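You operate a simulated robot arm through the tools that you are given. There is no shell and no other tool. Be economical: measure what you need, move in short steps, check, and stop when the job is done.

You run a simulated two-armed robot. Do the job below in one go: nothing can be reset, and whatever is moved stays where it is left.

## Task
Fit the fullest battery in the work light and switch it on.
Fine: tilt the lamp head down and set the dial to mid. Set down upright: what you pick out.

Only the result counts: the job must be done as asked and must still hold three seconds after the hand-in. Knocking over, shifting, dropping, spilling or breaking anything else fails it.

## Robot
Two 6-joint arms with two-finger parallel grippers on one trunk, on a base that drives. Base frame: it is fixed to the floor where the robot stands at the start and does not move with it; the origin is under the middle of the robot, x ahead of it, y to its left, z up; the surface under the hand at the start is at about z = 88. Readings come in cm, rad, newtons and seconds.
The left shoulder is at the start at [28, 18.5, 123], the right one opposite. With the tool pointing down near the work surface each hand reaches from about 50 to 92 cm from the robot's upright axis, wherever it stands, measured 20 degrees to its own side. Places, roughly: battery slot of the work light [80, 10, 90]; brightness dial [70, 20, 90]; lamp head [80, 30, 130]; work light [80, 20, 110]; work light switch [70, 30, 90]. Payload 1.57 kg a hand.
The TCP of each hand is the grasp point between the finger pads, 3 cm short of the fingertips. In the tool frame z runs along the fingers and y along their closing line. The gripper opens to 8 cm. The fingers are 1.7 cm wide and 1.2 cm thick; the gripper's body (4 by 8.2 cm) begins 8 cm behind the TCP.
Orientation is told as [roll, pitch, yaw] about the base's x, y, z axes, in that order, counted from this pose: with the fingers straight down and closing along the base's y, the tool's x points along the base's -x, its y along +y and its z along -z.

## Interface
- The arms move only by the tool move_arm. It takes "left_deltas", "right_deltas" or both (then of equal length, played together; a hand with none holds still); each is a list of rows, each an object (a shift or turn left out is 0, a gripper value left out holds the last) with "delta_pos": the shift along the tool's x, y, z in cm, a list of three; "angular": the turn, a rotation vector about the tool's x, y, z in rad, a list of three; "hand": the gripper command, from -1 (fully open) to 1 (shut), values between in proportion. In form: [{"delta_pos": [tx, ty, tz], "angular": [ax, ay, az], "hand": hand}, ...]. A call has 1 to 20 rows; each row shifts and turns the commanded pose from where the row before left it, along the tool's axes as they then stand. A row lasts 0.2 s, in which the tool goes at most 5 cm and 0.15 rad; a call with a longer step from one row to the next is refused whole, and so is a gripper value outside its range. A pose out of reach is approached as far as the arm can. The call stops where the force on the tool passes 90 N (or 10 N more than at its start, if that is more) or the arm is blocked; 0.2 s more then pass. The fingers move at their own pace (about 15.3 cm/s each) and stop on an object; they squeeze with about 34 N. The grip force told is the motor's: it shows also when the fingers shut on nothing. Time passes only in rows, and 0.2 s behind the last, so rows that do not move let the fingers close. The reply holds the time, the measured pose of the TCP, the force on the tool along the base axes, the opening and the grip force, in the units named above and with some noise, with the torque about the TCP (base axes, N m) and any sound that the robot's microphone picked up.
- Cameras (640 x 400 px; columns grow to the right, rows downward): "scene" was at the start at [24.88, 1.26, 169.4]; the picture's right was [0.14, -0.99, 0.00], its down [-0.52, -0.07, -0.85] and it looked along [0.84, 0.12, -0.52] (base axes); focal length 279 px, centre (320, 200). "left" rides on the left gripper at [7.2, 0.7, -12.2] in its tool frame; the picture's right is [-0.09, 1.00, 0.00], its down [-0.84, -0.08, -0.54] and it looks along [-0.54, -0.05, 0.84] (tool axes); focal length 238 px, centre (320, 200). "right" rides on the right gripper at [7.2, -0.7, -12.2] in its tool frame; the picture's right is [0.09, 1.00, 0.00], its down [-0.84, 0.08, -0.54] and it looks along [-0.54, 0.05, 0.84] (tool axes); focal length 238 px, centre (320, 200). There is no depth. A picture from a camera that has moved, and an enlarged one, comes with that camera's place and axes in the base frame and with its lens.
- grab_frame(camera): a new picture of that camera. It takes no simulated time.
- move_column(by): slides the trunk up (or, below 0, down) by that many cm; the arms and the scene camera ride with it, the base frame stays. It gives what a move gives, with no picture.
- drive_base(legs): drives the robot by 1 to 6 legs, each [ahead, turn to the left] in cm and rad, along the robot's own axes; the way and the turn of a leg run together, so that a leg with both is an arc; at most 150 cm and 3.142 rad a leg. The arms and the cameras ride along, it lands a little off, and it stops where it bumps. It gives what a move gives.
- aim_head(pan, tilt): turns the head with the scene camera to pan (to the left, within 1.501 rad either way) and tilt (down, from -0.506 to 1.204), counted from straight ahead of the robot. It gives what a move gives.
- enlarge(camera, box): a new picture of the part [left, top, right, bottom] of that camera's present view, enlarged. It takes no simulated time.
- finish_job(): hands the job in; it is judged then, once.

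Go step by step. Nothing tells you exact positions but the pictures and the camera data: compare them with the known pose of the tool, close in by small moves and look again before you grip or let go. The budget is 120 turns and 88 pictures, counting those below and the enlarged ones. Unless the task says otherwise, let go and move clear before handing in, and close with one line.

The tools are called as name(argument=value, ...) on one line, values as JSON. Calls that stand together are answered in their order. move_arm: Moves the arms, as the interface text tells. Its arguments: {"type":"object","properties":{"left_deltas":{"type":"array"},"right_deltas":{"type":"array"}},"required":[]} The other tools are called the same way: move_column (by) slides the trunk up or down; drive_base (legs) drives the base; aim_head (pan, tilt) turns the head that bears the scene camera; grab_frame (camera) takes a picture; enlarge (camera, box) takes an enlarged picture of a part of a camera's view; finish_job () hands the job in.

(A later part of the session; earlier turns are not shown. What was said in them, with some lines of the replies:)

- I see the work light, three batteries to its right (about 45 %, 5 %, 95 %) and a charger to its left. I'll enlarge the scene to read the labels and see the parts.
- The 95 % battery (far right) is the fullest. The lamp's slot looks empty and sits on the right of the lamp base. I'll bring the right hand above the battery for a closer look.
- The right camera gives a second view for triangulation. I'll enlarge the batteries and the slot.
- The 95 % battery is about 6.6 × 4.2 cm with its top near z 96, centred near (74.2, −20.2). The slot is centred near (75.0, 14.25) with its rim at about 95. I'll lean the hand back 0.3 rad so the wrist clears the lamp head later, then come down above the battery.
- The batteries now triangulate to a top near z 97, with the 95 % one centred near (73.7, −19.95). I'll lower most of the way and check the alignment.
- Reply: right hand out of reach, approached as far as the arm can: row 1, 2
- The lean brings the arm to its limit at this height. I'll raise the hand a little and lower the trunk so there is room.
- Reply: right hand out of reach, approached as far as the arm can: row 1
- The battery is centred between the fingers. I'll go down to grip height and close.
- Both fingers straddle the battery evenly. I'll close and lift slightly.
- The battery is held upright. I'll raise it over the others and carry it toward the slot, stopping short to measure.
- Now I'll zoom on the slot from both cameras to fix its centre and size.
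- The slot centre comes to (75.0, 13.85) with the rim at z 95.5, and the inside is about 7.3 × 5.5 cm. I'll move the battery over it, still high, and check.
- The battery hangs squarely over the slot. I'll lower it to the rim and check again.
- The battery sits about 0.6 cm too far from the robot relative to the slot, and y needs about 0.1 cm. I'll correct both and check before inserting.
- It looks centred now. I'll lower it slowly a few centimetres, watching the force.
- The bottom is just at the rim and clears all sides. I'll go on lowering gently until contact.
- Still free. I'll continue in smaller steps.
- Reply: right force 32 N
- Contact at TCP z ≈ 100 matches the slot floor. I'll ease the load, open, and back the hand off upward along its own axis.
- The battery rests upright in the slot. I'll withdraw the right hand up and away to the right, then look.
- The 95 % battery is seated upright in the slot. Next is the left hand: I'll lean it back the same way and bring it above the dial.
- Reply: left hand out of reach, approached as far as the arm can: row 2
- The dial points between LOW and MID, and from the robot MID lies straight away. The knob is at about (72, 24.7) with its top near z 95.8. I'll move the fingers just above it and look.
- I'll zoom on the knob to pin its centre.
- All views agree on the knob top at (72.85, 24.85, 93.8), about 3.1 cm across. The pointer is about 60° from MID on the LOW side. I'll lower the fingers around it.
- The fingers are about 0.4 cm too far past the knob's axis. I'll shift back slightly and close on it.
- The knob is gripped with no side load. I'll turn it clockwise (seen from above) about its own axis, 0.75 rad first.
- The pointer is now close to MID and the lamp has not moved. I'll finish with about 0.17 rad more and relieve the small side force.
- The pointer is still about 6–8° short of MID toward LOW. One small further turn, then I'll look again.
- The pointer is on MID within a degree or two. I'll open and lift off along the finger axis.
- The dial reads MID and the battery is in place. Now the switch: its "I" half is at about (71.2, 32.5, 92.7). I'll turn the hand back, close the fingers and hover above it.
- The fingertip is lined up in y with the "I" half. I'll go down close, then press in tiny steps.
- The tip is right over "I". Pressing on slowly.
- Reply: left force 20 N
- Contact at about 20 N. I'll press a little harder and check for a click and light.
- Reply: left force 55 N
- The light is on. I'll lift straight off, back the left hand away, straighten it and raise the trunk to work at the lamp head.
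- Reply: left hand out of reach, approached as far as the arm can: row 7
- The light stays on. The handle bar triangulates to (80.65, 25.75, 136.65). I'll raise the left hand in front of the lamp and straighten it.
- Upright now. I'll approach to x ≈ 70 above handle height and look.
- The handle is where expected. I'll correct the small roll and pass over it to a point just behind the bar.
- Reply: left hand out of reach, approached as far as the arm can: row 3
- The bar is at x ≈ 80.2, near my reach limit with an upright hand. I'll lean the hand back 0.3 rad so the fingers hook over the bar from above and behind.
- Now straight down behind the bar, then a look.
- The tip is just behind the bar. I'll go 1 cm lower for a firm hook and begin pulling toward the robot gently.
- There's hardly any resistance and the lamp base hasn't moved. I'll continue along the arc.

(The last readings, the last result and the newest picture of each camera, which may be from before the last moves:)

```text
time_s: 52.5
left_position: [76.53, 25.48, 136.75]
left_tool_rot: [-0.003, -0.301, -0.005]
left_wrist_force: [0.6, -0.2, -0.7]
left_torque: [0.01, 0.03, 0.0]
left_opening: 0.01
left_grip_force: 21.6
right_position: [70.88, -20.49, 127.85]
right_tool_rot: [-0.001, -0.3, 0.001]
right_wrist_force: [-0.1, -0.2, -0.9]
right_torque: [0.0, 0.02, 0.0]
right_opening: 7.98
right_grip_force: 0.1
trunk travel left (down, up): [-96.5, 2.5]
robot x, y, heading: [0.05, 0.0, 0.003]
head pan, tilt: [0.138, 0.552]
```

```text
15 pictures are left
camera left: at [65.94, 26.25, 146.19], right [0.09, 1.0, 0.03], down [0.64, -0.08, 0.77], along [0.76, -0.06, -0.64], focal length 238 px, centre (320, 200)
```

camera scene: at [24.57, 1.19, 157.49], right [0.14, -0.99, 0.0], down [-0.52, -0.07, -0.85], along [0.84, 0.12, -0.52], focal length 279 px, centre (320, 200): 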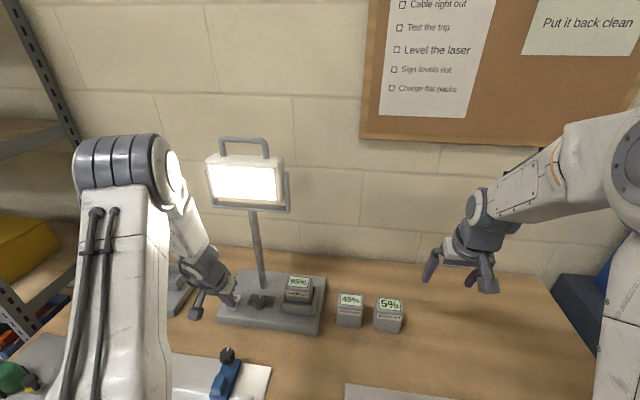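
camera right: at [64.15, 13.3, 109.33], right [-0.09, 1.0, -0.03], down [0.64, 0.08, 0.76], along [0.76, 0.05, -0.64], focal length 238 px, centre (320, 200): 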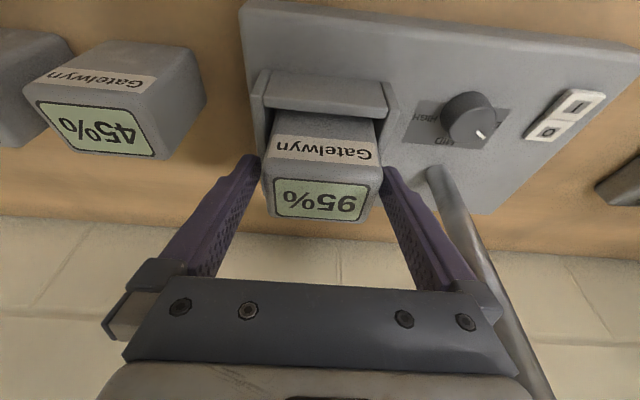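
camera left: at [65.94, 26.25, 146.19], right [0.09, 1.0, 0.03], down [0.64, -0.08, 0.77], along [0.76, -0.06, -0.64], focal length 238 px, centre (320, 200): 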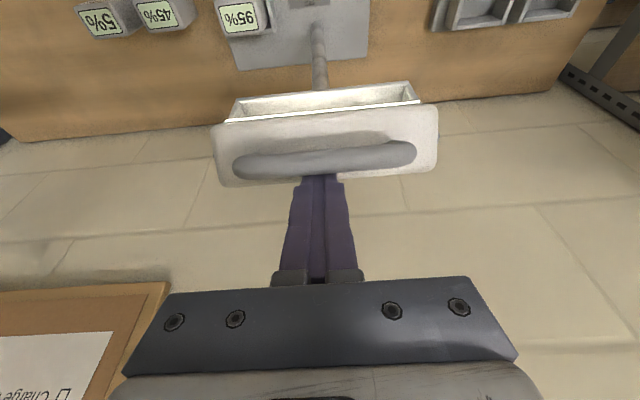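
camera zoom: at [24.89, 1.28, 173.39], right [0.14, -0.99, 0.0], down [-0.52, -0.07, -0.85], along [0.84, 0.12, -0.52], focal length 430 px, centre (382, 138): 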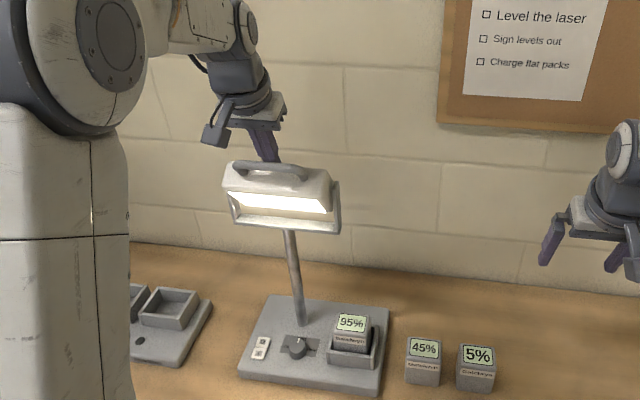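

The head is tilted down about 40° and the light is on. I'll ease the finger off the bar, lift clear and check that the head holds.

move_arm(left_deltas=[{"delta_pos": [-0.8, 0, 0.1]}, {"delta_pos": [-0.6, 0, -1.91]}, {"delta_pos": [-1.18, 0, -3.8]}, {"delta_pos": [-1.18, 0, -3.8]}, {"delta_pos": [3, 0.5, -2.5]}, {"delta_pos": [4, 1, -1.2]}, {"delta_pos": [4, 1, -1.2]}, {"delta_pos": [4, 1, -1.2]}, {}])

grab_frame(camera="scene")

enlarge(camera="scene", box=[190, 160, 350, 350])

```text
time_s: 54.5
left_position: [61.13, 29.22, 148.11]
left_tool_rot: [-0.001, -0.303, -0.005]
left_wrist_force: [-0.4, -0.2, -0.1]
left_torque: [-0.04, 0.01, 0.0]
left_opening: 0.04
left_grip_force: 21.9
right_position: [70.86, -20.55, 127.91]
right_tool_rot: [0.0, -0.299, 0.0]
right_wrist_force: [0.1, -0.2, -0.2]
right_torque: [0.03, -0.03, 0.01]
right_opening: 8.01
right_grip_force: 0.1
trunk travel left (down, up): [-96.5, 2.5]
robot x, y, heading: [-0.03, -0.32, 0.001]
head pan, tilt: [0.138, 0.552]
```

```text
14 pictures are left
camera scene: at [24.85, 1.28, 173.4], right [0.14, -0.99, 0.0], down [-0.52, -0.07, -0.85], along [0.84, 0.12, -0.52], focal length 279 px, centre (320, 200)
```

scene: 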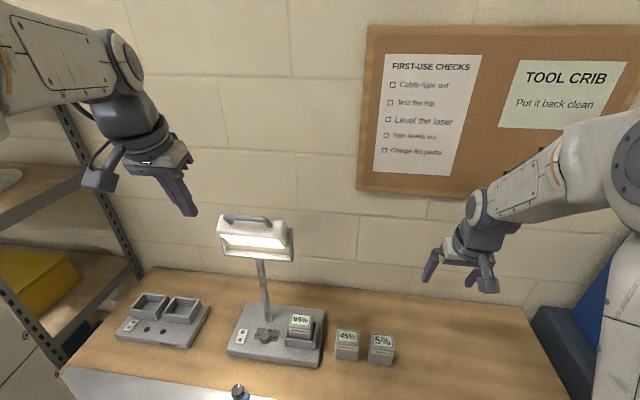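

```text
2.11 times, centred on (270, 255) of scene
camera zoom: at [24.85, 1.28, 173.4], right [0.14, -0.99, 0.0], down [-0.52, -0.07, -0.85], along [0.84, 0.12, -0.52], focal length 588 px, centre (425, 84)
```

zoom: 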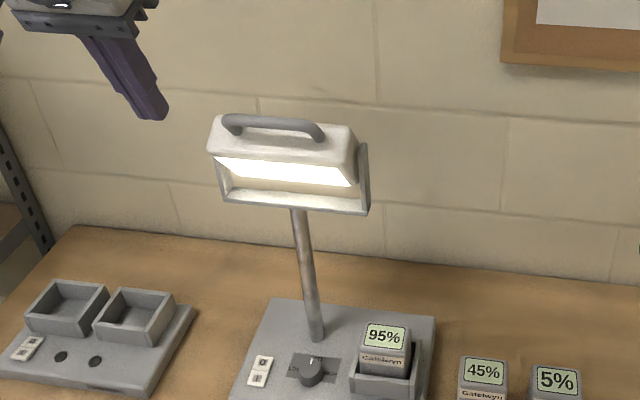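

The head holds its tilt and the light is on. One last check of dial and battery.

enlarge(camera="scene", box=[225, 300, 335, 370])

enlarge(camera="scene", box=[245, 315, 285, 345])

```text
5.71 times, centred on (280, 335) of scene
camera zoom: at [24.85, 1.28, 173.4], right [0.14, -0.99, 0.0], down [-0.52, -0.07, -0.85], along [0.84, 0.12, -0.52], focal length 1596 px, centre (549, -571)
```

zoom: 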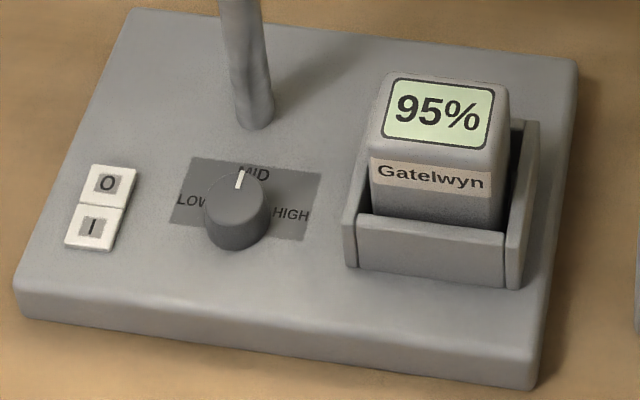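

```text
13.33 times, centred on (265, 330) of scene
camera zoom: at [24.85, 1.28, 173.4], right [0.14, -0.99, 0.0], down [-0.52, -0.07, -0.85], along [0.84, 0.12, -0.52], focal length 3725 px, centre (1053, -1533)
```

zoom: 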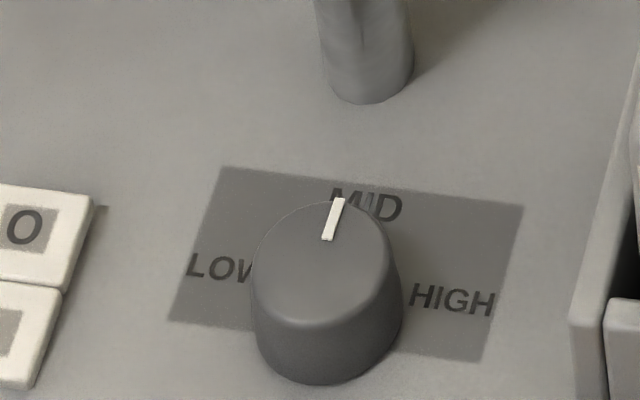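

The dial sits on MID, the 95 % battery is seated, the lamp is lit and tilted down, and both hands are clear. I'm handing in.

finish_job()

```text
The job is handed in.
```

The 95% battery is upright in the work light, which is switched on with the dial at MID and the head tilted about 40° down. Nothing else was moved, and both hands are clear.
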